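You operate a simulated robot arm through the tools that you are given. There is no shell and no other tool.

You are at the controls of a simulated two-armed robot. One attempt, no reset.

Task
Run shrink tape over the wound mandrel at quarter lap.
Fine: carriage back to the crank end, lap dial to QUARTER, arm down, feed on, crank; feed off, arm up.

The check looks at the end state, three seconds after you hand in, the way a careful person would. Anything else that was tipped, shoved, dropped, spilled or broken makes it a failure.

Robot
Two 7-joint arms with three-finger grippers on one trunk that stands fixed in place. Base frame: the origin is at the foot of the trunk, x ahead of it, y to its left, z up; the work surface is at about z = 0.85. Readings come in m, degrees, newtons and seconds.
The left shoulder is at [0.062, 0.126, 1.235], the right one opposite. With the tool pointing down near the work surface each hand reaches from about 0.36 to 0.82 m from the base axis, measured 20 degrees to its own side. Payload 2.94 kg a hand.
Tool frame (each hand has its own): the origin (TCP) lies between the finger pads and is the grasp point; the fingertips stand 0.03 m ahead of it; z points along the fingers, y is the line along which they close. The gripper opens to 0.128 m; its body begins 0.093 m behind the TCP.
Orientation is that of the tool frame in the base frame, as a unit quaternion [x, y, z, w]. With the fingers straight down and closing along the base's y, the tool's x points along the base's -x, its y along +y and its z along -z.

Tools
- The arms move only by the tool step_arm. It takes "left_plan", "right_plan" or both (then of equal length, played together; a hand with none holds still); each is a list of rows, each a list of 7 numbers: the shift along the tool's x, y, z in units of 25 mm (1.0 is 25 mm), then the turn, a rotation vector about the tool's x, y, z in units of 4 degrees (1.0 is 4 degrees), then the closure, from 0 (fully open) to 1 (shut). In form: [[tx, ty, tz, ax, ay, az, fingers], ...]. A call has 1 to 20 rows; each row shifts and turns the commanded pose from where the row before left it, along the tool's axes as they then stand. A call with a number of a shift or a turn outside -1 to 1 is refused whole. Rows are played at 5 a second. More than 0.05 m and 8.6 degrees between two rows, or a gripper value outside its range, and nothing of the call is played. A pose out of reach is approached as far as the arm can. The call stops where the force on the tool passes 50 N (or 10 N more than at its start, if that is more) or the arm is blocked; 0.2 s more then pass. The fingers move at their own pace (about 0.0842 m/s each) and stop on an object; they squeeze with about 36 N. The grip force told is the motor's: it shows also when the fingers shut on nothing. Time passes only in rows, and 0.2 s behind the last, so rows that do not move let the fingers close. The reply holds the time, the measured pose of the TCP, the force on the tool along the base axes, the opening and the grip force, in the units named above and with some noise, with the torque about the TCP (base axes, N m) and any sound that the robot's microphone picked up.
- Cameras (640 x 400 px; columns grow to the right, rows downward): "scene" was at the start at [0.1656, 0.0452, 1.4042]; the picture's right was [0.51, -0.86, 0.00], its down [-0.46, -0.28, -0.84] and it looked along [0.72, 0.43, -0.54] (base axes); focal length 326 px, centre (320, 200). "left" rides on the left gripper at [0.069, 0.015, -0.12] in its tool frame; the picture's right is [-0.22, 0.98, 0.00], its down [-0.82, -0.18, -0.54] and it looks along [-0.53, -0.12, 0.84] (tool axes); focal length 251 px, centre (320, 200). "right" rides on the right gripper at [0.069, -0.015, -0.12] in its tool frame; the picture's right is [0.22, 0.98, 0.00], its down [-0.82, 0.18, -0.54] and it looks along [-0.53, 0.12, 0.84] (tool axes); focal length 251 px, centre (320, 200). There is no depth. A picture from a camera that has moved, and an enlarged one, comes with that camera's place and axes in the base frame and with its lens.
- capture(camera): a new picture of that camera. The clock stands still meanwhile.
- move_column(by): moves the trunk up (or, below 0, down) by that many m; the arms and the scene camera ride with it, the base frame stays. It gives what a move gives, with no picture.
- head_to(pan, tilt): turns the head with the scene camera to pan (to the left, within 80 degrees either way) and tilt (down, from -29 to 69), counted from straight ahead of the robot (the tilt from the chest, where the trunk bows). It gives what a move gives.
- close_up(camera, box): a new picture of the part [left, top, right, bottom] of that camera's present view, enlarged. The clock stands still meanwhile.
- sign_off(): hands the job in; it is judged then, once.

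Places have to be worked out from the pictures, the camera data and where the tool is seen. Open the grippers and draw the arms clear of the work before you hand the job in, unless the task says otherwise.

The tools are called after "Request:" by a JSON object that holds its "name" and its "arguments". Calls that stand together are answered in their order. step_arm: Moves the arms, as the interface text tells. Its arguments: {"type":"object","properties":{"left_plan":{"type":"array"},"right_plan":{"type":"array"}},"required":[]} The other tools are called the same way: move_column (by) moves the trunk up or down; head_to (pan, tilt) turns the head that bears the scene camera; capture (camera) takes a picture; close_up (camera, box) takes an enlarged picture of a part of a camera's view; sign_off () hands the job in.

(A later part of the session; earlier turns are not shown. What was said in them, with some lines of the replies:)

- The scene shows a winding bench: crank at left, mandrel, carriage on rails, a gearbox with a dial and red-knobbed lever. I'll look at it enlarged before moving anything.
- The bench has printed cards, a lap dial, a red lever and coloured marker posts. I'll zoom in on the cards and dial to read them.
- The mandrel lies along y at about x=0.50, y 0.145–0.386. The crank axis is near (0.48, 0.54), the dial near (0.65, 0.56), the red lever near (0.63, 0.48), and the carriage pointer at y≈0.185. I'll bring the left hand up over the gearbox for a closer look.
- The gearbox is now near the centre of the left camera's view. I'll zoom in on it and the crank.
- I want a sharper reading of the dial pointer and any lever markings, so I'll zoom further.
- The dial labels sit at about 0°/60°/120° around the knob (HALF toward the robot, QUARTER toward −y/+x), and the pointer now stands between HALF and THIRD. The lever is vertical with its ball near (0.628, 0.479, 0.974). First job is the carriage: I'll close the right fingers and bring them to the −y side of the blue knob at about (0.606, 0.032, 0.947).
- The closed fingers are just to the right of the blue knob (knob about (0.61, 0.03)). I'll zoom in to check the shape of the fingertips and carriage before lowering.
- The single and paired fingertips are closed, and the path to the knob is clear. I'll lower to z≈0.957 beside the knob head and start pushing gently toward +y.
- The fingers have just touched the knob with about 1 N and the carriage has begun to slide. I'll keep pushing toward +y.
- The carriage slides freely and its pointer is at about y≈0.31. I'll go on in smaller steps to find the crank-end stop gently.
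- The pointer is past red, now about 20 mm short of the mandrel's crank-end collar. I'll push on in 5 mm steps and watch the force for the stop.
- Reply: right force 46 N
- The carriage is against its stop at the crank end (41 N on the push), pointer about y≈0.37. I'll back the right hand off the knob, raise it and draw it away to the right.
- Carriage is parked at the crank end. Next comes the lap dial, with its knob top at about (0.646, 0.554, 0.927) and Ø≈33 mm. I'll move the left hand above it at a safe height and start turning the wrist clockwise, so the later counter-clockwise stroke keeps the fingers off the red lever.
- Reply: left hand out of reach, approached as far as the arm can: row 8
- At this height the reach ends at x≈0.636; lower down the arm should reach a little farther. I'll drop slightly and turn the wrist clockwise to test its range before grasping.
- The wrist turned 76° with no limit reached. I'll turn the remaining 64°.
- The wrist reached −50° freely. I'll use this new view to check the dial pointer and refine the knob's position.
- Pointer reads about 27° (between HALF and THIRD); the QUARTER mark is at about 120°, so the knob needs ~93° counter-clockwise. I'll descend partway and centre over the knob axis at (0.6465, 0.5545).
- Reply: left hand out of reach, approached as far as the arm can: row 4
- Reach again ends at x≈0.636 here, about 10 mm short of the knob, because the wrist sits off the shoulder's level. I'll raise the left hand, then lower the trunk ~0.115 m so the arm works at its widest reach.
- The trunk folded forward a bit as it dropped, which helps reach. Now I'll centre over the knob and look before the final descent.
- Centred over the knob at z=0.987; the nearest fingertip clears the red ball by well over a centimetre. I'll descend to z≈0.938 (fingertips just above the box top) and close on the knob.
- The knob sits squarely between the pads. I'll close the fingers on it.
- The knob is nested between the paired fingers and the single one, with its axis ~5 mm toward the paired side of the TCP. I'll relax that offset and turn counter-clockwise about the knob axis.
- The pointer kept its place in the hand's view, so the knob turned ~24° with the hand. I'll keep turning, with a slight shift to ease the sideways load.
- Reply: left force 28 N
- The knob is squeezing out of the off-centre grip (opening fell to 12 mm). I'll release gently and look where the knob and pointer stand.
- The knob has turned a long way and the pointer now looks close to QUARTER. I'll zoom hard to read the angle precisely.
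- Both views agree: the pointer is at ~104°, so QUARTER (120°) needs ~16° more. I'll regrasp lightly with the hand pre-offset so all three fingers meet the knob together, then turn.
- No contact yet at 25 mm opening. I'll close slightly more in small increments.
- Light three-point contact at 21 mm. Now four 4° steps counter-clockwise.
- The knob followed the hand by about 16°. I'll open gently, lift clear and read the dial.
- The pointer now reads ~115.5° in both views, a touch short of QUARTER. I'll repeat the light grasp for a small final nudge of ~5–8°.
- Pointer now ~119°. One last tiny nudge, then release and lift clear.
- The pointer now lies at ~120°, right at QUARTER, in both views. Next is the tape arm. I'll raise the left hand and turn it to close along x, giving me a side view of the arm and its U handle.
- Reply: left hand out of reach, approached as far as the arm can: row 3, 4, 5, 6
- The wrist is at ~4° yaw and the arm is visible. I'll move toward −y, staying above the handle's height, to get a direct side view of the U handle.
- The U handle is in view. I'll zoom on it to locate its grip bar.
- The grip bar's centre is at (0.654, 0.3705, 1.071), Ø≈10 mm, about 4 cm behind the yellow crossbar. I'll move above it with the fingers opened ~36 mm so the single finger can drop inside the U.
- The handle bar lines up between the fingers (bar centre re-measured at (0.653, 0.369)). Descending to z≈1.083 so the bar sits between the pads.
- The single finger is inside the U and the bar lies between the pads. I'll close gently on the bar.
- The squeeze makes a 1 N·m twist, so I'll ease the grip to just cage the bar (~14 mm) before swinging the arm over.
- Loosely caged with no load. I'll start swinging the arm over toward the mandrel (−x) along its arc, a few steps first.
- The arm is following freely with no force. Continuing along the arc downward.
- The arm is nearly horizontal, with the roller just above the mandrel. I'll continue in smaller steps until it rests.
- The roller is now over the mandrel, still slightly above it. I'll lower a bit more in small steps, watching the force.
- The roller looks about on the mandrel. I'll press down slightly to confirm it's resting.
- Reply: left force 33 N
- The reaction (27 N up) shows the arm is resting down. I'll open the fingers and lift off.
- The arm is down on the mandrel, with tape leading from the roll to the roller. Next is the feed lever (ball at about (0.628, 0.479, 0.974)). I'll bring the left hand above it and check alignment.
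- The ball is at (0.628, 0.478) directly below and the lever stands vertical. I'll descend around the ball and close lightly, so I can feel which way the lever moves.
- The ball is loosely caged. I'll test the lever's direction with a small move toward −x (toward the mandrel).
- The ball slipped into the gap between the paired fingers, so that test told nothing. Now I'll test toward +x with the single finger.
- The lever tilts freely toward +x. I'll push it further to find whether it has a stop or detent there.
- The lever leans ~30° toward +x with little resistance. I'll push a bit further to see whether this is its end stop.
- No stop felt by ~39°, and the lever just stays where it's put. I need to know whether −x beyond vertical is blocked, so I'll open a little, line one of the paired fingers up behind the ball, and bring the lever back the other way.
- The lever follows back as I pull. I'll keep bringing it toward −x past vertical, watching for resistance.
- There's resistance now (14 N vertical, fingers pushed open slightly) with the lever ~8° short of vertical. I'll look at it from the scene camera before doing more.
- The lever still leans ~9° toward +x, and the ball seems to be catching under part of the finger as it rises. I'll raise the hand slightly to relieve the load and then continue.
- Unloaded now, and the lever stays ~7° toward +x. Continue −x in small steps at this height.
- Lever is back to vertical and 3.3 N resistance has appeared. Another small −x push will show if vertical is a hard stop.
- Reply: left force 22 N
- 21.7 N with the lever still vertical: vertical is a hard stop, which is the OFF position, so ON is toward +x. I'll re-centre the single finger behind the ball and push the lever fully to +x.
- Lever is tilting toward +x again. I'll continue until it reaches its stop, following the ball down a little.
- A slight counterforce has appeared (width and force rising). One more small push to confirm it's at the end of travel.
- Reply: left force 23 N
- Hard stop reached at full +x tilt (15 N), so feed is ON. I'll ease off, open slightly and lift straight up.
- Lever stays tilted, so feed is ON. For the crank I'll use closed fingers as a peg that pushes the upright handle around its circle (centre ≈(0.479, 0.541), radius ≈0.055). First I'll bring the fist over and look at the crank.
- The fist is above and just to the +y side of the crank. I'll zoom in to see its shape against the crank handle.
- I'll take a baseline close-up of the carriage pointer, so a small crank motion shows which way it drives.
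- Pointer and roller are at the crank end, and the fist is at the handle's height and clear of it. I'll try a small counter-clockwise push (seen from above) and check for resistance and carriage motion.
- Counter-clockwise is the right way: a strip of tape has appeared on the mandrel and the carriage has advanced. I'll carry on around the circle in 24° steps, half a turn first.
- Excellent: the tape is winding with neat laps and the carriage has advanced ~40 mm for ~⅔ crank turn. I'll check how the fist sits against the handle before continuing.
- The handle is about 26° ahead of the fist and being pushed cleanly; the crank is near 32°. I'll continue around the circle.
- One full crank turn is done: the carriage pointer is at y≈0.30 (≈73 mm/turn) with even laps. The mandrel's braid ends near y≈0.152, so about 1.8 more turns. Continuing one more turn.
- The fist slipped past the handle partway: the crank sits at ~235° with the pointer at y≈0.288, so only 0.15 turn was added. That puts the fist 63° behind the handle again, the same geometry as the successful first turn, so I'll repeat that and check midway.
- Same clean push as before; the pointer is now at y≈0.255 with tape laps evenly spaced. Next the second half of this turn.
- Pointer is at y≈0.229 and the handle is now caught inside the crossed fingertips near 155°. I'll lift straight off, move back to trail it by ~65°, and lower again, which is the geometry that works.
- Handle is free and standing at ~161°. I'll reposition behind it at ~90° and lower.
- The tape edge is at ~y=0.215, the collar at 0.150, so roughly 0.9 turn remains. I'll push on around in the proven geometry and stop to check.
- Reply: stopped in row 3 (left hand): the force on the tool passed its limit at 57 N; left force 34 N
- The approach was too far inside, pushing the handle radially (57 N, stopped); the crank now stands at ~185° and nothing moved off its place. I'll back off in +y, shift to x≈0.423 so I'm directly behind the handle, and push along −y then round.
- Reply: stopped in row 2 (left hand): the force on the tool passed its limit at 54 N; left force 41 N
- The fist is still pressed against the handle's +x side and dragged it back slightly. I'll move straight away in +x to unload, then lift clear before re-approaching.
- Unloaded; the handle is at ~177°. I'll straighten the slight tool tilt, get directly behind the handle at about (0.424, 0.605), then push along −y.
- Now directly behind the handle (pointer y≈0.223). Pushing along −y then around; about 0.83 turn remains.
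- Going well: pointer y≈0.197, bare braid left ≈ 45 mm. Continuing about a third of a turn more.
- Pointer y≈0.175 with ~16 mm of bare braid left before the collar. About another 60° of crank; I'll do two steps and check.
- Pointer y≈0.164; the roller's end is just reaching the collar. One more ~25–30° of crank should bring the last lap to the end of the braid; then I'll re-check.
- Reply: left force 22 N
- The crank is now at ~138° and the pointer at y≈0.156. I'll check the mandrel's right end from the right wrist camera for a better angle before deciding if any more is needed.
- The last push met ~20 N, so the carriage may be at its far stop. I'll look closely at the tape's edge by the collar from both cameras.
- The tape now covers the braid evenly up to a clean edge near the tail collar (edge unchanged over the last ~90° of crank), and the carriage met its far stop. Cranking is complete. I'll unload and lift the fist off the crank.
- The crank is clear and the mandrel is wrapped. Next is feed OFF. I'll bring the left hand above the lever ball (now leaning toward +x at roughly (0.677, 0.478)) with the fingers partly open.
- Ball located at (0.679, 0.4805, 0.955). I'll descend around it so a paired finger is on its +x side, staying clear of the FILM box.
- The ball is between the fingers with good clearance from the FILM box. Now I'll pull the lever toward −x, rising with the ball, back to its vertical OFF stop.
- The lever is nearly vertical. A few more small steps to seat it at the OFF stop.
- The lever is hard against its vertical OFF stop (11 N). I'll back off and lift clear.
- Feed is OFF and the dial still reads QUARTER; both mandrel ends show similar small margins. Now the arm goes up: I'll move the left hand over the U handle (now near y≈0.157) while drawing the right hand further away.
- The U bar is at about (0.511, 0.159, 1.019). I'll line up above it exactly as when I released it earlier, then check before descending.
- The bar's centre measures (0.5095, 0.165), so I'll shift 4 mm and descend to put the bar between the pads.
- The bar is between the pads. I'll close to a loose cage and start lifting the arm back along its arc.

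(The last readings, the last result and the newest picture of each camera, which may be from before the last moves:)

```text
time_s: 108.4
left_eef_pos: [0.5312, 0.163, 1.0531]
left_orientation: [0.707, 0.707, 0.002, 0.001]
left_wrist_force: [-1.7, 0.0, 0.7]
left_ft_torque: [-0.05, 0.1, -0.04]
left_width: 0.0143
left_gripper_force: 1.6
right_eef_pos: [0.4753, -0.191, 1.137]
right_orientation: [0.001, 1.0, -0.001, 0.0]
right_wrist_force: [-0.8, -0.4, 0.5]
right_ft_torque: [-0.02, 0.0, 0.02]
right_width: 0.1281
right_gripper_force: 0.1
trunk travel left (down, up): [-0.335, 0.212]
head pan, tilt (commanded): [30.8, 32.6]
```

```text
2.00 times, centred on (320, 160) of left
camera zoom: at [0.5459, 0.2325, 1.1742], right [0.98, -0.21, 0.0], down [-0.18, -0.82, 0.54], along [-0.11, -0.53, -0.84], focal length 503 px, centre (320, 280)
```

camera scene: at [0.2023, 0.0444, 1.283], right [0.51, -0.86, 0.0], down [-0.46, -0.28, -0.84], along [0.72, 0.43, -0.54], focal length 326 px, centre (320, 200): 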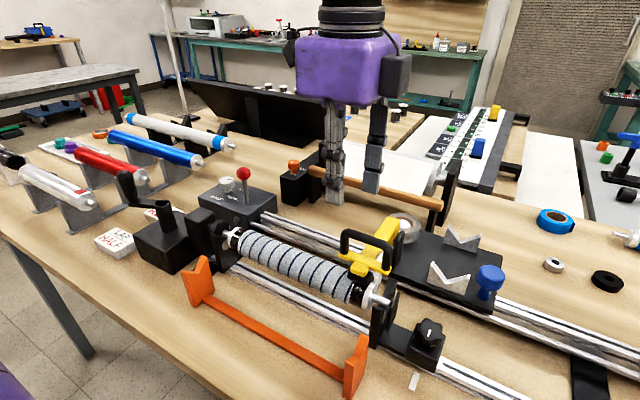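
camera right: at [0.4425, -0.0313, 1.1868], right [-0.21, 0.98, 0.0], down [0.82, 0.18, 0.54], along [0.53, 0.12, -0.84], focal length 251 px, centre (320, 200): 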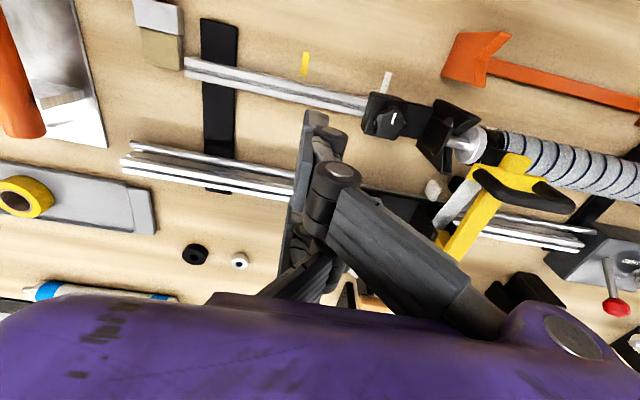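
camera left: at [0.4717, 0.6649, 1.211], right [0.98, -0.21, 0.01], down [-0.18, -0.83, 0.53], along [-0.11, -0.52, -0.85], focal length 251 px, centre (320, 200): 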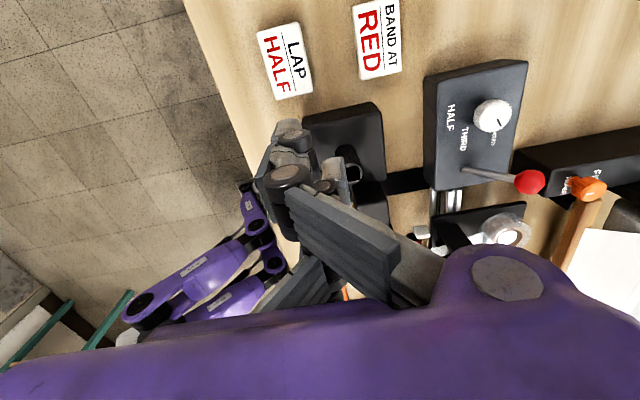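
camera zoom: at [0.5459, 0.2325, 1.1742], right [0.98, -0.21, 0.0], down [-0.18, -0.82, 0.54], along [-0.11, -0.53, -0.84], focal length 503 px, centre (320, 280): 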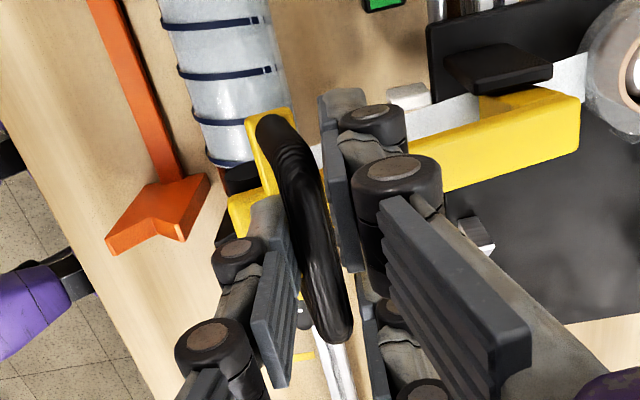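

The arm is rising with only ~2 N. Continuing along the arc to its raised position.

Request:
{"name": "step_arm", "arguments": {"left_plan": [[0, 0.61, -0.44, 0, 0, 0, 0.9], [0, 0.67, -0.36, 0, 0, 0, 0.9], [0, 0.71, -0.26, 0, 0, 0, 0.9], [0, 0.74, -0.16, 0, 0, 0, 0.9], [0, 0.75, -0.05, 0, 0, 0, 0.9]]}}

Request:
{"name": "close_up", "arguments": {"camera": "scene", "box": [310, 130, 450, 310]}}

Request:
{"name": "close_up", "arguments": {"camera": "left", "box": [220, 60, 420, 260]}}

```text
time_s: 109.6
left_eef_pos: [0.5999, 0.1643, 1.0849]
left_orientation: [0.706, 0.708, 0.001, 0.001]
left_wrist_force: [-0.7, 0.5, -0.1]
left_ft_torque: [0.0, -0.02, -0.03]
left_width: 0.0128
left_gripper_force: 0.2
left hand out of reach, approached as far as the arm can: row 5
right_eef_pos: [0.474, -0.1891, 1.1371]
right_orientation: [0.0, 1.0, 0.0, 0.001]
right_wrist_force: [0.4, -0.1, 0.8]
right_ft_torque: [0.01, 0.0, 0.0]
right_width: 0.1279
right_gripper_force: 0.1
trunk travel left (down, up): [-0.335, 0.212]
head pan, tilt (commanded): [30.8, 32.6]
```

```text
2.22 times, centred on (380, 220) of scene
camera zoom: at [0.2016, 0.0449, 1.2832], right [0.51, -0.86, 0.0], down [-0.46, -0.28, -0.84], along [0.72, 0.43, -0.54], focal length 725 px, centre (187, 156)
```

zoom: 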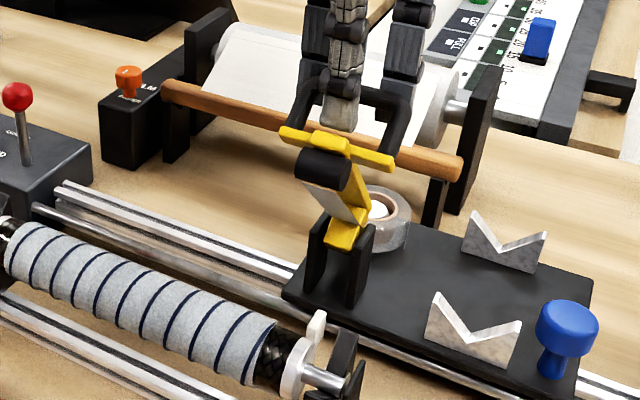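

```text
2.00 times, centred on (320, 160) of left
camera zoom: at [0.614, 0.2336, 1.2055], right [0.98, -0.21, 0.0], down [-0.18, -0.82, 0.54], along [-0.11, -0.53, -0.84], focal length 503 px, centre (320, 280)
```

zoom: 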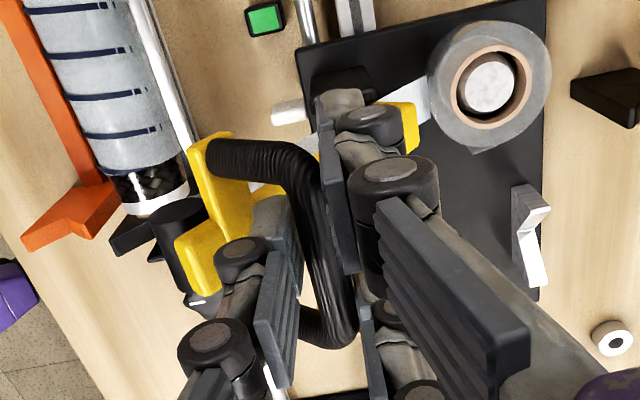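

The arm is almost up, but the left wrist hit a joint limit at this yaw. I'll loosen the cage a little, yaw the hand a few degrees, and continue pushing toward +x.

Request:
{"name": "step_arm", "arguments": {"left_plan": [[0, 0, 0, 0, 0, -1, 0.86], [0, 0.2, 0, 0, 0, -1, 0.84], [-0.05, 0.4, 0, 0, 0, -1, 0.82], [-0.08, 0.4, 0, 0, 0, -0.5, 0.82]]}}

Request:
{"name": "close_up", "arguments": {"camera": "scene", "box": [310, 130, 450, 310]}}

Request:
{"name": "close_up", "arguments": {"camera": "left", "box": [220, 60, 420, 260]}}

```text
time_s: 110.6
left_eef_pos: [0.6287, 0.201, 1.0922]
left_orientation: [0.614, 0.789, 0.001, 0.001]
left_wrist_force: [-1.2, -2.3, -0.7]
left_ft_torque: [-0.06, 0.01, 0.08]
left_width: 0.024
left_gripper_force: 0.9
left hand out of reach, approached as far as the arm can: row 3, 4
right_eef_pos: [0.4755, -0.1888, 1.1366]
right_orientation: [0.001, 1.0, 0.0, 0.0]
right_wrist_force: [-0.1, -0.1, 0.1]
right_ft_torque: [0.03, 0.04, -0.05]
right_width: 0.1281
right_gripper_force: 0.1
trunk travel left (down, up): [-0.335, 0.212]
head pan, tilt (commanded): [30.8, 32.6]
```

```text
2.22 times, centred on (380, 220) of scene
camera zoom: at [0.2025, 0.0452, 1.283], right [0.51, -0.86, 0.0], down [-0.46, -0.28, -0.84], along [0.72, 0.43, -0.54], focal length 725 px, centre (187, 156)
```

zoom: 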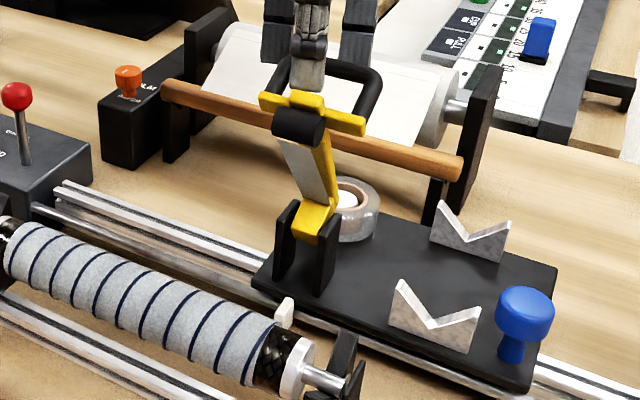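

```text
2.00 times, centred on (320, 160) of left
camera zoom: at [0.627, 0.2721, 1.2135], right [1.0, 0.03, 0.0], down [0.02, -0.84, 0.54], along [0.02, -0.54, -0.84], focal length 503 px, centre (320, 280)
```

zoom: 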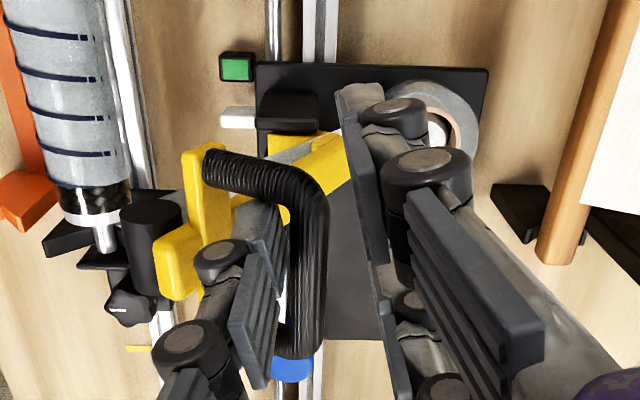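

The arm is nearly up (bar x≈0.626, needs ≈0.653), but the wrist limit dragged the freed carriage ~35 mm toward +y. Since the feed is off and it slides freely, I'll ease it a bit further +y where my wrist has room, square the hand up, and finish raising the arm there.

Request:
{"name": "step_arm", "arguments": {"left_plan": [[0.7, 0.15, 0, 0, 0, 0.8, 0.82], [0.7, 0.1, 0, 0, 0, 0.8, 0.82], [0.7, 0.06, 0, 0, 0, 0.8, 0.84], [0.7, 0, 0, 0, 0, 0.8, 0.84]]}}

Request:
{"name": "close_up", "arguments": {"camera": "scene", "box": [270, 110, 430, 310]}}

Request:
{"name": "close_up", "arguments": {"camera": "left", "box": [220, 60, 420, 260]}}

```text
time_s: 111.6
left_eef_pos: [0.6268, 0.2721, 1.0928]
left_orientation: [0.699, 0.715, 0.001, 0.001]
left_wrist_force: [0.2, -0.9, -0.7]
left_ft_torque: [-0.02, 0.02, 0.01]
left_width: 0.0204
left_gripper_force: 0.1
right_eef_pos: [0.475, -0.1897, 1.1375]
right_orientation: [0.001, 1.0, 0.0, 0.0]
right_wrist_force: [-0.1, 0.6, -0.3]
right_ft_torque: [0.02, 0.01, 0.0]
right_width: 0.1278
right_gripper_force: 0.1
trunk travel left (down, up): [-0.335, 0.212]
head pan, tilt (commanded): [30.8, 32.6]
```

```text
2.00 times, centred on (350, 210) of scene
camera zoom: at [0.2023, 0.0454, 1.283], right [0.51, -0.86, 0.0], down [-0.46, -0.28, -0.84], along [0.72, 0.43, -0.54], focal length 652 px, centre (260, 180)
```

zoom: 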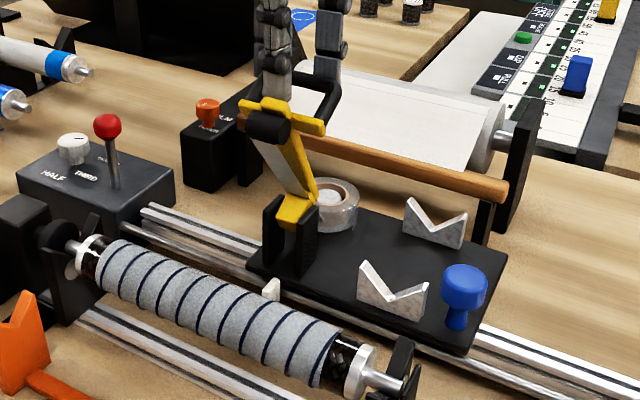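

```text
2.00 times, centred on (320, 160) of left
camera zoom: at [0.6389, 0.3416, 1.2132], right [0.98, -0.19, 0.0], down [-0.16, -0.83, 0.54], along [-0.1, -0.53, -0.84], focal length 503 px, centre (320, 280)
```

zoom: 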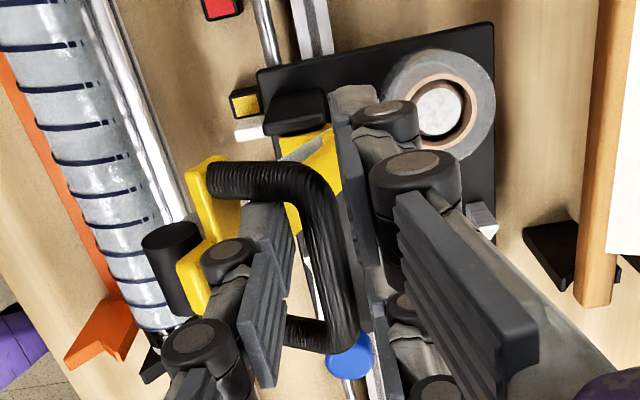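

The carriage followed with no strain. Now I'll finish swinging the arm up toward +x until it rests at its raised stop.

Request:
{"name": "step_arm", "arguments": {"left_plan": [[0, 0.35, 0.05, 0, 0, 0.4, 0.86], [0, 0.35, 0.08, 0, 0, 0, 0.86], [0, 0.3, 0.1, 0, 0, 0, 0.86], [0, 0.25, 0.1, 0, 0, 0, 0.86]]}}

Request:
{"name": "close_up", "arguments": {"camera": "scene", "box": [270, 110, 430, 310]}}

Request:
{"name": "close_up", "arguments": {"camera": "left", "box": [220, 60, 420, 260]}}

```text
time_s: 112.6
left_eef_pos: [0.6581, 0.2711, 1.084]
left_orientation: [0.709, 0.706, 0.001, 0.001]
left_wrist_force: [-0.4, 0.0, -0.4]
left_ft_torque: [-0.01, 0.03, 0.02]
left_width: 0.0181
left_gripper_force: 0.3
right_eef_pos: [0.4747, -0.1894, 1.1347]
right_orientation: [0.001, 1.0, 0.0, 0.0]
right_wrist_force: [0.0, 0.6, 0.0]
right_ft_torque: [0.02, 0.01, 0.04]
right_width: 0.1281
right_gripper_force: 0.1
trunk travel left (down, up): [-0.335, 0.212]
head pan, tilt (commanded): [30.8, 32.6]
```

```text
2.00 times, centred on (350, 210) of scene
camera zoom: at [0.2025, 0.045, 1.283], right [0.51, -0.86, 0.0], down [-0.46, -0.28, -0.84], along [0.72, 0.43, -0.54], focal length 652 px, centre (260, 180)
```

zoom: 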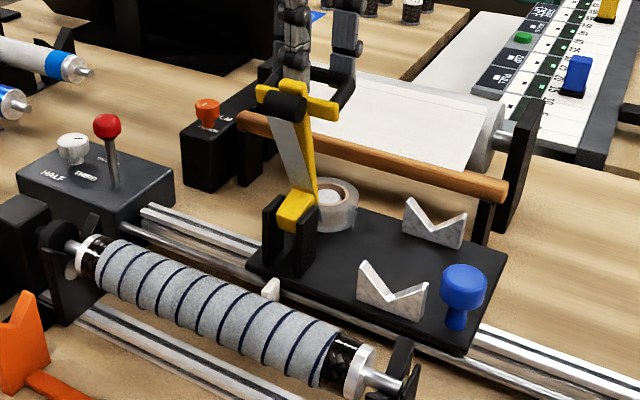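

```text
2.00 times, centred on (320, 160) of left
camera zoom: at [0.6721, 0.3407, 1.2048], right [0.98, -0.22, 0.0], down [-0.19, -0.82, 0.54], along [-0.12, -0.53, -0.84], focal length 503 px, centre (320, 280)
```

zoom: 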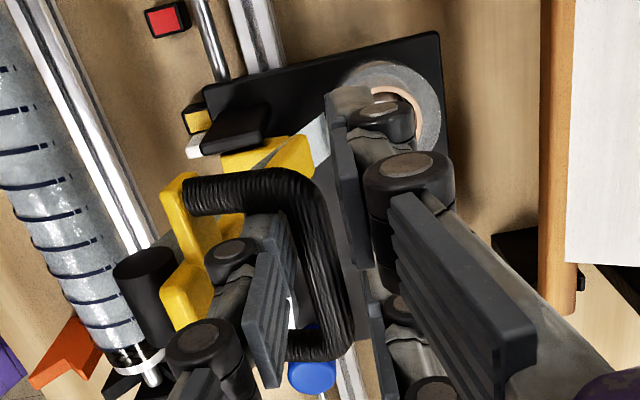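

The arm looks as it did at the start (bar x≈0.655). A small extra push will confirm it's at its stop.

Request:
{"name": "step_arm", "arguments": {"left_plan": [[0, 0.2, 0.05, 0, 0, 0, 0.86], [0, 0.2, 0.05, 0, 0, 0, 0.86]]}}

Request:
{"name": "close_up", "arguments": {"camera": "left", "box": [220, 60, 420, 260]}}

```text
time_s: 113.2
left_eef_pos: [0.6652, 0.2708, 1.0833]
left_orientation: [0.709, 0.705, 0.002, 0.0]
left_wrist_force: [-14.7, -3.0, 3.0]
left_ft_torque: [-0.06, 0.23, 0.17]
left_width: 0.0275
left_gripper_force: 6.5
right_eef_pos: [0.4726, -0.1884, 1.1379]
right_orientation: [0.0, 1.0, 0.001, 0.001]
right_wrist_force: [0.0, -0.8, 0.6]
right_ft_torque: [0.0, 0.03, -0.02]
right_width: 0.1278
right_gripper_force: 0.0
trunk travel left (down, up): [-0.335, 0.212]
head pan, tilt (commanded): [30.8, 32.6]
```

```text
2.00 times, centred on (320, 160) of left
camera zoom: at [0.6792, 0.3402, 1.2041], right [0.98, -0.22, 0.0], down [-0.19, -0.82, 0.54], along [-0.12, -0.53, -0.84], focal length 503 px, centre (320, 280)
```

zoom: 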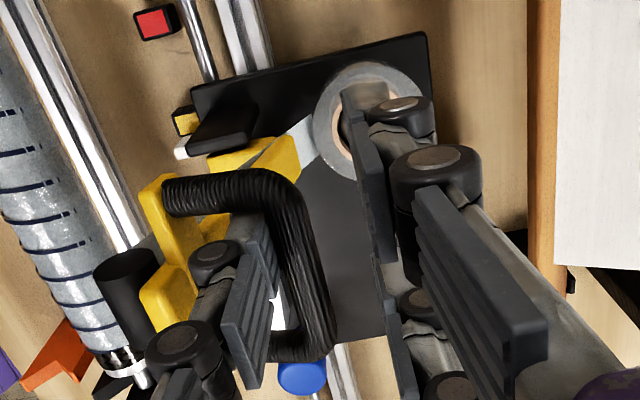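

14.7 N: the arm is at its raised stop. I'll centre, open, and lift out of the U handle.

Request:
{"name": "step_arm", "arguments": {"left_plan": [[0, -0.25, 0, 0, 0, 0, 0.82], [0, -0.2, 0, 0, 0, 0, 0.74], [0, 0, 0, 0, 0, 0, 0.72], [0, 0, -0.6, 0, 0, 0, 0.72], [0, 0, -0.8, 0, 0, 0, 0.72], [0, 0, -1, 0, 0, 0, 0.72], [0, 0, -1, 0, 0, 0, 0.72]]}}

Request:
{"name": "capture", "arguments": {"camera": "scene"}}

Request:
{"name": "close_up", "arguments": {"camera": "left", "box": [160, 40, 420, 280]}}

```text
time_s: 114.8
left_eef_pos: [0.6426, 0.279, 1.1662]
left_orientation: [0.709, 0.705, 0.002, 0.001]
left_wrist_force: [0.0, -0.9, 0.2]
left_ft_torque: [0.02, -0.01, -0.01]
left_width: 0.0359
left_gripper_force: 0.1
left hand out of reach, approached as far as the arm can: row 6, 7
right_eef_pos: [0.4735, -0.1899, 1.1371]
right_orientation: [0.0, 1.0, 0.0, 0.001]
right_wrist_force: [0.6, -0.2, -0.3]
right_ft_torque: [0.0, -0.07, 0.01]
right_width: 0.128
right_gripper_force: 0.2
trunk travel left (down, up): [-0.335, 0.212]
head pan, tilt (commanded): [30.8, 32.6]
```

```text
taken
camera scene: at [0.201, 0.0447, 1.2833], right [0.51, -0.86, 0.0], down [-0.46, -0.28, -0.84], along [0.72, 0.43, -0.54], focal length 326 px, centre (320, 200)
```

scene: 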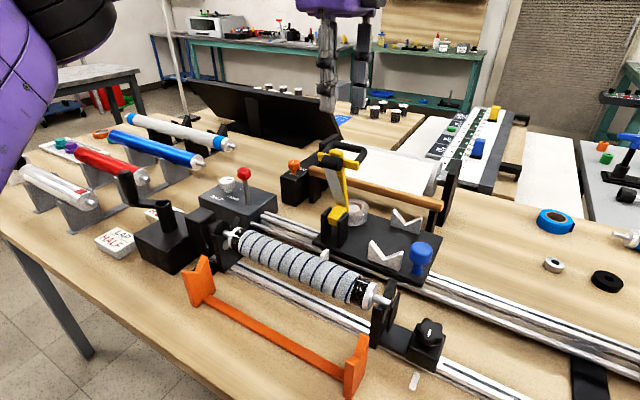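

```text
1.67 times, centred on (290, 160) of left
camera zoom: at [0.6566, 0.3482, 1.2865], right [0.98, -0.22, 0.0], down [-0.19, -0.82, 0.54], along [-0.12, -0.53, -0.84], focal length 419 px, centre (370, 267)
```

zoom: 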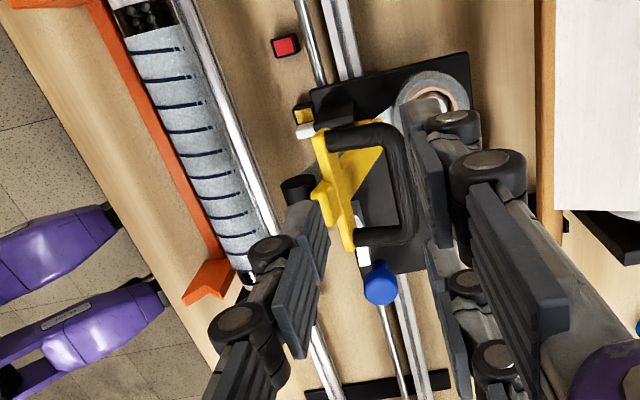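

The arm stays up by itself. The carriage is mid-rail only because of my wrist-limit drag, so I'll return it to the tail end where the run finished, by gently pushing the U handle's side with closed fingers (arm up, feed off). First I'll position at its +y side.

Request:
{"name": "step_arm", "arguments": {"left_plan": [[0.9, -0.2, 0, 0, 0, 0, 1], [0.9, -0.2, 0, 0, 0, 0, 1], [0.9, 0, 0, 0, 0, 0, 1], [0.9, 0, 0, 0, 0, 0, 1], [0, 0, 1, 0, 0, 0, 1], [0, 0, 1, 0, 0, 0, 1], [0, 0, 1, 0, 0, 0, 1]]}}

Request:
{"name": "capture", "arguments": {"camera": "left"}}

Request:
{"name": "close_up", "arguments": {"camera": "scene", "box": [240, 70, 420, 290]}}

```text
time_s: 116.4
left_eef_pos: [0.6345, 0.3698, 1.0892]
left_orientation: [0.709, 0.705, 0.001, 0.001]
left_wrist_force: [-0.3, 0.0, 0.4]
left_ft_torque: [0.02, 0.02, 0.01]
left_width: 0.0
left_gripper_force: 3.1
right_eef_pos: [0.4751, -0.1888, 1.1365]
right_orientation: [0.001, 1.0, 0.0, 0.0]
right_wrist_force: [0.2, -0.7, -0.3]
right_ft_torque: [-0.01, 0.01, 0.0]
right_width: 0.1282
right_gripper_force: 0.0
trunk travel left (down, up): [-0.335, 0.212]
head pan, tilt (commanded): [30.8, 32.6]
```

```text
taken
camera left: at [0.6492, 0.4398, 1.2099], right [0.98, -0.22, 0.0], down [-0.19, -0.82, 0.54], along [-0.12, -0.53, -0.84], focal length 251 px, centre (320, 200)
```

left: 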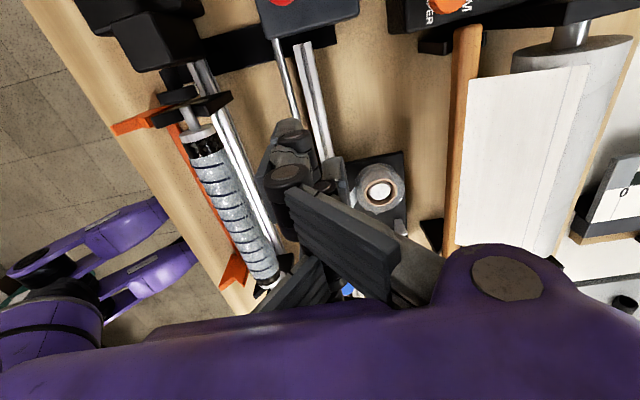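

```text
1.82 times, centred on (330, 180) of scene
camera zoom: at [0.2028, 0.0454, 1.2829], right [0.51, -0.86, 0.0], down [-0.46, -0.28, -0.84], along [0.72, 0.43, -0.54], focal length 593 px, centre (302, 236)
```

zoom: 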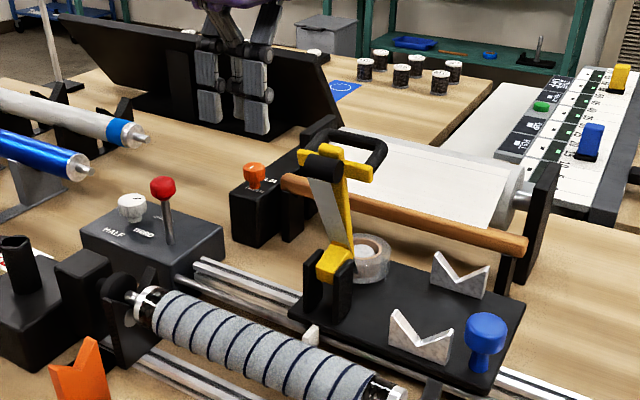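

The fist is at the handle's height, clear on its +y side. I'll lower slightly and push gently toward −y.

Request:
{"name": "step_arm", "arguments": {"left_plan": [[0, 0, 0.25, 0, 0, 0, 1], [-0.4, 0, 0, 0, 0, 0, 1], [-0.4, 0, 0, 0, 0, 0, 1], [-0.4, 0, 0, 0, 0, 0, 1], [-0.4, 0, 0, 0, 0, 0, 1], [-0.4, 0, 0, 0, 0, 0, 1], [-0.4, 0, 0, 0, 0, 0, 1]]}}

Request:
{"name": "close_up", "arguments": {"camera": "scene", "box": [240, 70, 420, 290]}}

```text
time_s: 118.0
left_eef_pos: [0.6331, 0.3116, 1.0832]
left_orientation: [0.709, 0.705, 0.002, 0.001]
left_wrist_force: [0.9, 1.1, 0.3]
left_ft_torque: [0.02, 0.02, 0.0]
left_width: 0.0
left_gripper_force: 3.0
right_eef_pos: [0.4743, -0.1892, 1.1371]
right_orientation: [0.0, 1.0, 0.0, 0.001]
right_wrist_force: [0.3, 0.1, 0.2]
right_ft_torque: [0.01, -0.01, 0.01]
right_width: 0.1281
right_gripper_force: 0.1
trunk travel left (down, up): [-0.335, 0.212]
head pan, tilt (commanded): [30.8, 32.6]
```

```text
1.82 times, centred on (330, 180) of scene
camera zoom: at [0.2025, 0.0452, 1.283], right [0.51, -0.86, 0.0], down [-0.46, -0.28, -0.84], along [0.72, 0.43, -0.54], focal length 593 px, centre (302, 236)
```

zoom: 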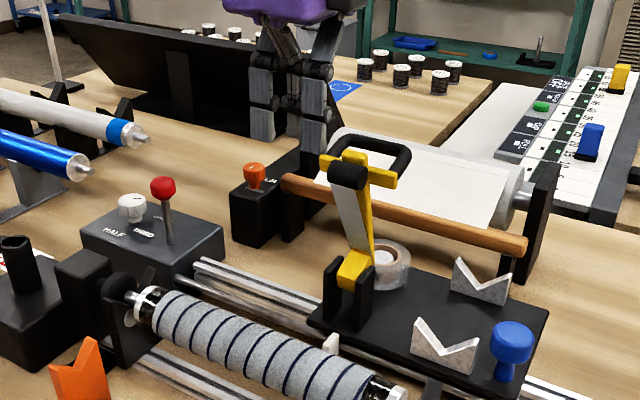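

The carriage slides with ~1 N and the arm stays up. Continuing toward the tail end.

Request:
{"name": "step_arm", "arguments": {"left_plan": [[-0.4, 0, 0, 0, 0, 0, 1], [-0.4, 0, 0, 0, 0, 0, 1], [-0.4, 0, 0, 0, 0, 0, 1], [-0.4, 0, 0, 0, 0, 0, 1], [-0.4, 0, 0, 0, 0, 0, 1], [-0.4, 0, 0, 0, 0, 0, 1]]}}

Request:
{"name": "close_up", "arguments": {"camera": "scene", "box": [260, 90, 440, 310]}}

```text
time_s: 119.4
left_eef_pos: [0.6342, 0.2504, 1.083]
left_orientation: [0.709, 0.705, 0.001, 0.0]
left_wrist_force: [0.4, 2.6, -2.5]
left_ft_torque: [0.07, -0.01, -0.02]
left_width: 0.0001
left_gripper_force: 2.9
right_eef_pos: [0.4745, -0.1902, 1.137]
right_orientation: [0.001, 1.0, -0.001, 0.0]
right_wrist_force: [0.5, -0.1, 0.6]
right_ft_torque: [0.01, -0.02, -0.01]
right_width: 0.1281
right_gripper_force: 0.0
trunk travel left (down, up): [-0.335, 0.212]
head pan, tilt (commanded): [30.8, 32.6]
```

```text
1.82 times, centred on (350, 200) of scene
camera zoom: at [0.2026, 0.0453, 1.2829], right [0.51, -0.86, 0.0], down [-0.46, -0.28, -0.84], along [0.72, 0.43, -0.54], focal length 593 px, centre (266, 200)
```

zoom: 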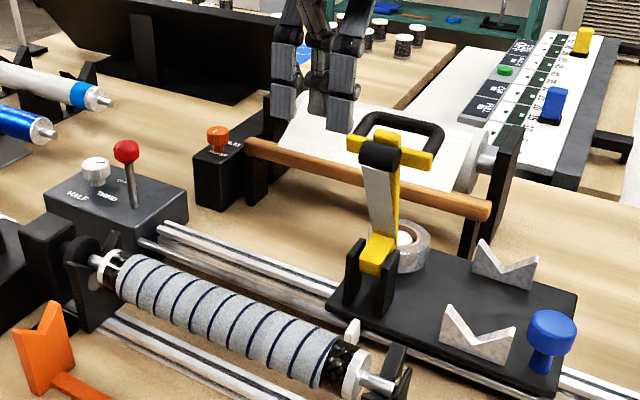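

Pointer y≈0.175; about 20 mm more to where the run ended.

Request:
{"name": "step_arm", "arguments": {"left_plan": [[-0.4, 0, 0, 0, 0, 0, 1], [-0.35, 0, 0, 0, 0, 0, 1]]}}

Request:
{"name": "close_up", "arguments": {"camera": "scene", "box": [260, 90, 440, 310]}}

```text
time_s: 120.0
left_eef_pos: [0.6334, 0.2313, 1.0838]
left_orientation: [0.709, 0.705, 0.002, 0.002]
left_wrist_force: [0.5, 2.3, 0.0]
left_ft_torque: [0.02, -0.04, -0.02]
left_width: 0.0001
left_gripper_force: 3.2
right_eef_pos: [0.4744, -0.189, 1.1367]
right_orientation: [0.001, 1.0, 0.0, 0.001]
right_wrist_force: [0.2, -0.2, 0.4]
right_ft_torque: [-0.01, -0.02, 0.0]
right_width: 0.1278
right_gripper_force: 0.0
trunk travel left (down, up): [-0.335, 0.212]
head pan, tilt (commanded): [30.8, 32.6]
```

```text
1.82 times, centred on (350, 200) of scene
camera zoom: at [0.2026, 0.0455, 1.283], right [0.51, -0.86, 0.0], down [-0.46, -0.28, -0.84], along [0.72, 0.43, -0.54], focal length 593 px, centre (266, 200)
```

zoom: 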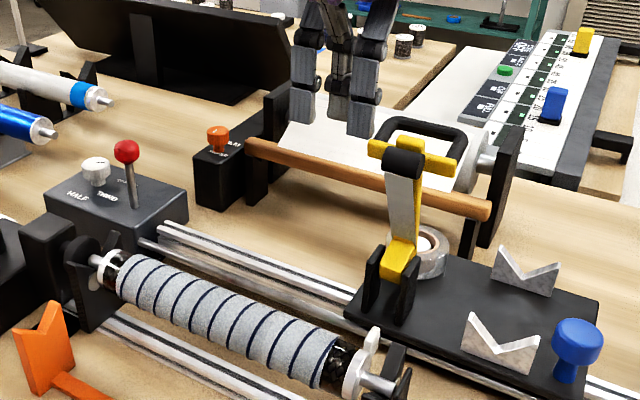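

The carriage is back at the tail end (pointer y≈0.154) with the arm up. I'll draw the left hand away, lift, open it and pull back over clear space.

Request:
{"name": "step_arm", "arguments": {"left_plan": [[0.7, 0, 0, 0, 0, 0, 1], [0.3, -0.5, -0.8, 0, 0, 0, 1], [0.2, -0.9, -0.8, 0, 0, 0, 1], [0.2, -0.9, -0.8, 0, 0, 0, 0.8], [0.2, -0.9, -0.8, 0, 0, 0, 0.5], [0.2, -0.9, -0.6, 0, 0, 0, 0.2], [0.2, -0.9, 0, 0, 0, 0, 0], [0.2, -0.9, 0, 0, 0, 0, 0], [0.2, -0.9, 0, 0, 0, 0, 0], [0.2, -0.9, 0, 0, 0, 0, 0], [0.2, 0, 0, 0, 0, 0, 0]]}}

Request:
{"name": "capture", "arguments": {"camera": "scene"}}

Request:
{"name": "capture", "arguments": {"camera": "right"}}

```text
time_s: 122.4
left_eef_pos: [0.4412, 0.3018, 1.1783]
left_orientation: [0.709, 0.705, 0.001, 0.0]
left_wrist_force: [0.7, 0.0, 0.8]
left_ft_torque: [0.0, -0.01, 0.02]
left_width: 0.1277
left_gripper_force: 0.0
right_eef_pos: [0.4753, -0.189, 1.1362]
right_orientation: [0.0, 1.0, 0.001, 0.0]
right_wrist_force: [0.0, -0.2, -0.2]
right_ft_torque: [-0.01, 0.0, 0.03]
right_width: 0.128
right_gripper_force: 0.1
trunk travel left (down, up): [-0.335, 0.212]
head pan, tilt (commanded): [30.8, 32.6]
```

```text
taken
camera scene: at [0.2028, 0.0451, 1.2829], right [0.51, -0.86, 0.0], down [-0.46, -0.28, -0.84], along [0.72, 0.43, -0.54], focal length 326 px, centre (320, 200)
```

scene: 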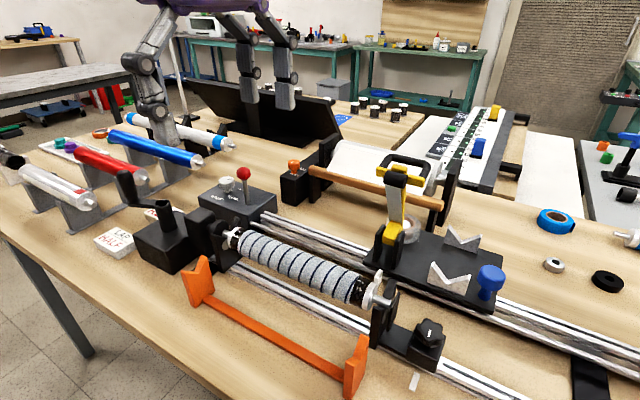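

```text
taken
camera right: at [0.407, -0.2046, 1.2571], right [-0.21, 0.98, 0.0], down [0.82, 0.18, 0.54], along [0.53, 0.12, -0.84], focal length 251 px, centre (320, 200)
```

right: 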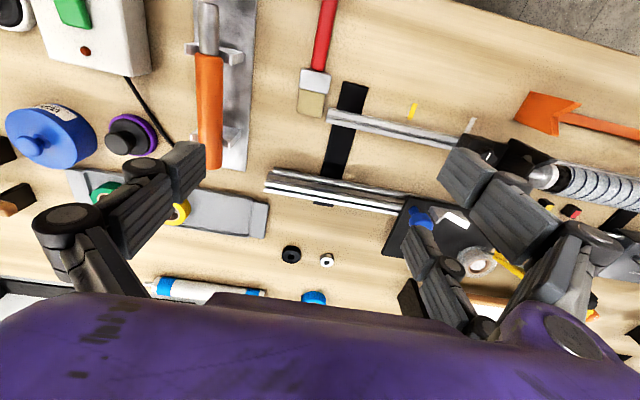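

Everything else on the bench looks undisturbed. I'll do final close-up checks of the dial, lever, arm and wrapped mandrel.

Request:
{"name": "close_up", "arguments": {"camera": "scene", "box": [195, 155, 285, 225]}}

Request:
{"name": "close_up", "arguments": {"camera": "scene", "box": [220, 150, 440, 320]}}

Request:
{"name": "capture", "arguments": {"camera": "left"}}

```text
5.71 times, centred on (240, 190) of scene
camera zoom: at [0.2028, 0.0451, 1.2829], right [0.51, -0.86, 0.0], down [-0.46, -0.28, -0.84], along [0.72, 0.43, -0.54], focal length 1864 px, centre (777, 257)
```

zoom: 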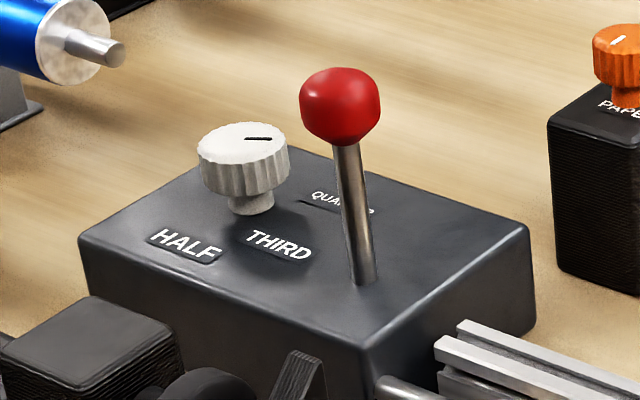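

```text
2.35 times, centred on (330, 235) of scene
camera zoom: at [0.2028, 0.0451, 1.2829], right [0.51, -0.86, 0.0], down [-0.46, -0.28, -0.84], along [0.72, 0.43, -0.54], focal length 768 px, centre (296, 118)
```

zoom: 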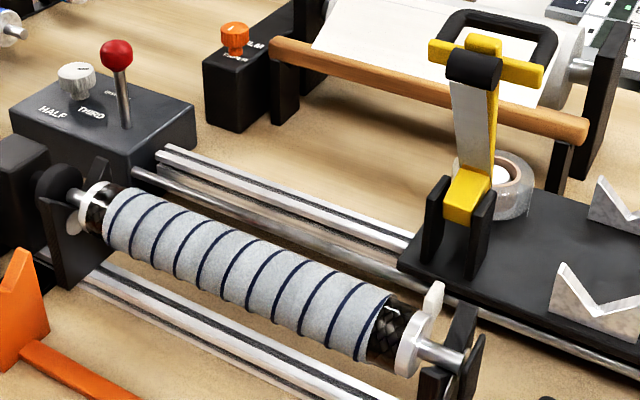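

```text
taken
camera left: at [0.4556, 0.3714, 1.2986], right [0.98, -0.22, 0.0], down [-0.19, -0.82, 0.54], along [-0.12, -0.53, -0.84], focal length 251 px, centre (320, 200)
```

left: 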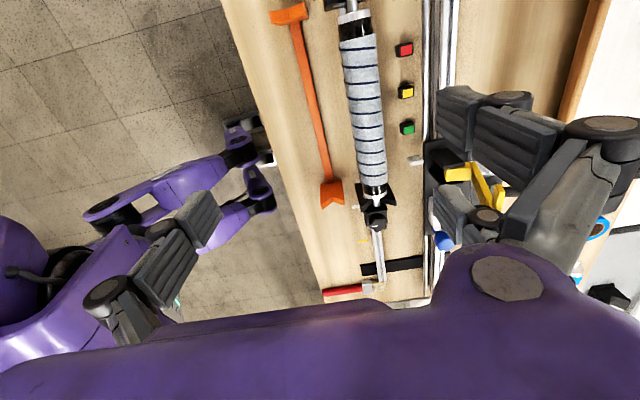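

I'll use this top view to compare the bare margins at both mandrel ends.

Request:
{"name": "close_up", "arguments": {"camera": "left", "box": [310, 0, 430, 60]}}

Request:
{"name": "close_up", "arguments": {"camera": "left", "box": [320, 130, 440, 240]}}

```text
5.33 times, centred on (370, 30) of left
camera zoom: at [0.4556, 0.3714, 1.2986], right [0.98, -0.22, 0.0], down [-0.19, -0.82, 0.54], along [-0.12, -0.53, -0.84], focal length 1341 px, centre (53, 1107)
```

zoom: 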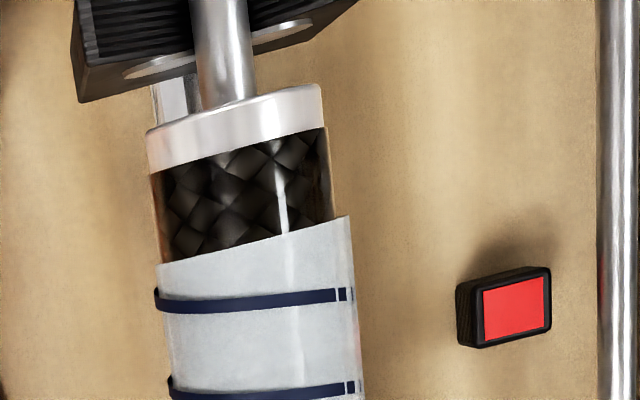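

```text
3.64 times, centred on (380, 185) of left
camera zoom: at [0.4556, 0.3714, 1.2986], right [0.98, -0.22, 0.0], down [-0.19, -0.82, 0.54], along [-0.12, -0.53, -0.84], focal length 914 px, centre (102, 254)
```

zoom: 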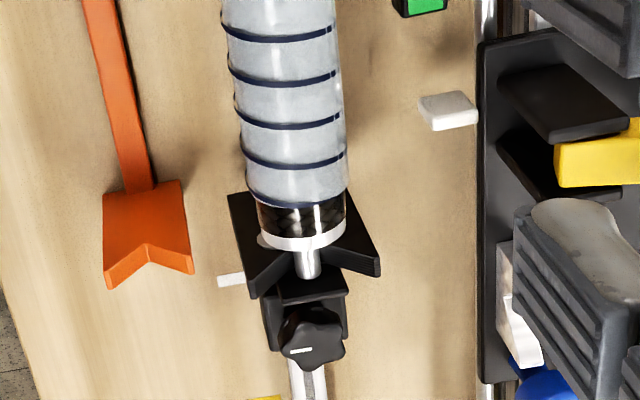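

Both ends have matching ~17 mm margins, so the run covers the full wound zone symmetrically. Dial is at QUARTER, feed lever is vertical (OFF), and the arm is up. I'll draw the left hand fully clear of the bench work.

Request:
{"name": "step_arm", "arguments": {"left_plan": [[0.8, -0.5, -0.3, 0, 0, 0, 0], [0.8, -0.5, -0.3, 0, 0, 0, 0], [0.8, -0.5, -0.3, 0, 0, 0, 0], [0.8, -0.5, -0.3, 0, 0, 0, 0], [0.8, -0.5, -0.3, 0, 0, 0, 0]]}}

Request:
{"name": "capture", "arguments": {"camera": "scene"}}

```text
time_s: 123.6
left_eef_pos: [0.378, 0.4032, 1.2168]
left_orientation: [0.71, 0.704, 0.001, 0.0]
left_wrist_force: [0.1, 0.4, -0.4]
left_ft_torque: [-0.04, 0.01, 0.01]
left_width: 0.1278
left_gripper_force: 0.1
right_eef_pos: [0.474, -0.19, 1.1367]
right_orientation: [0.001, 1.0, 0.0, 0.001]
right_wrist_force: [-0.3, 0.8, 0.1]
right_ft_torque: [0.02, -0.03, 0.03]
right_width: 0.1278
right_gripper_force: 0.0
trunk travel left (down, up): [-0.335, 0.212]
head pan, tilt (commanded): [30.8, 32.6]
```

```text
taken
camera scene: at [0.2019, 0.045, 1.2831], right [0.51, -0.86, 0.0], down [-0.46, -0.28, -0.84], along [0.72, 0.43, -0.54], focal length 326 px, centre (320, 200)
```

scene: 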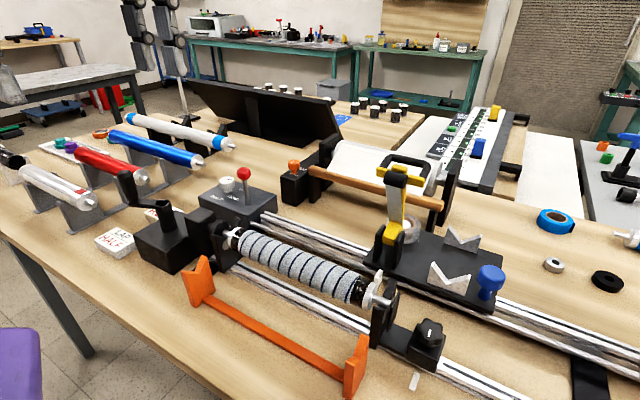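

The mandrel is wrapped at quarter lap, the feed lever is off, the tape arm is up, and the dial reads QUARTER. Both grippers are open and clear, and nothing else on the bench has moved, so I'm handing the job in.

Request:
{"name": "sign_off", "arguments": {}}

```text
The job is handed in.
```

I ran the shrink tape over the mandrel at quarter lap and handed the job in; I haven't seen the result of the check.

| Item | State at hand-in |
|---|---|
| **Tape** | Laps are even from crank end to tail end, with about 17 mm of bare braid at each end. |
| **Lap dial** | At QUARTER. It started between HALF and THIRD. |
| **Feed lever** | Off, upright against its stop. |
| **Tape arm** | Up against its stop. |
| **Carriage** | At the tail end, where the run finished. |
| **Grippers** | Both open and clear of the bench. |

Some things did not go cleanly:

- **Cranking:** My closed fingers slipped past the crank handle once. Later they pressed it sideways hard enough to trip the force limit twice (57 N and 54 N). The second time the crank turned back about 20°, with the feed on and the arm down. I then turned it forward again, and the laps over that stretch look even.
- **Carriage:** While I raised the arm, the left wrist reached its limit and dragged the carriage toward the crank end. I slid it further to finish raising the arm, then pushed it back to the tail end. The feed was off and the roller clear of the mandrel throughout.
- **Bare ends:** The tape edge stopped moving before the carriage reached what seemed to be its tail-end stop. I took that as the end of the tape zone, since the two margins match.

As far as I could see, nothing else on the bench was disturbed.
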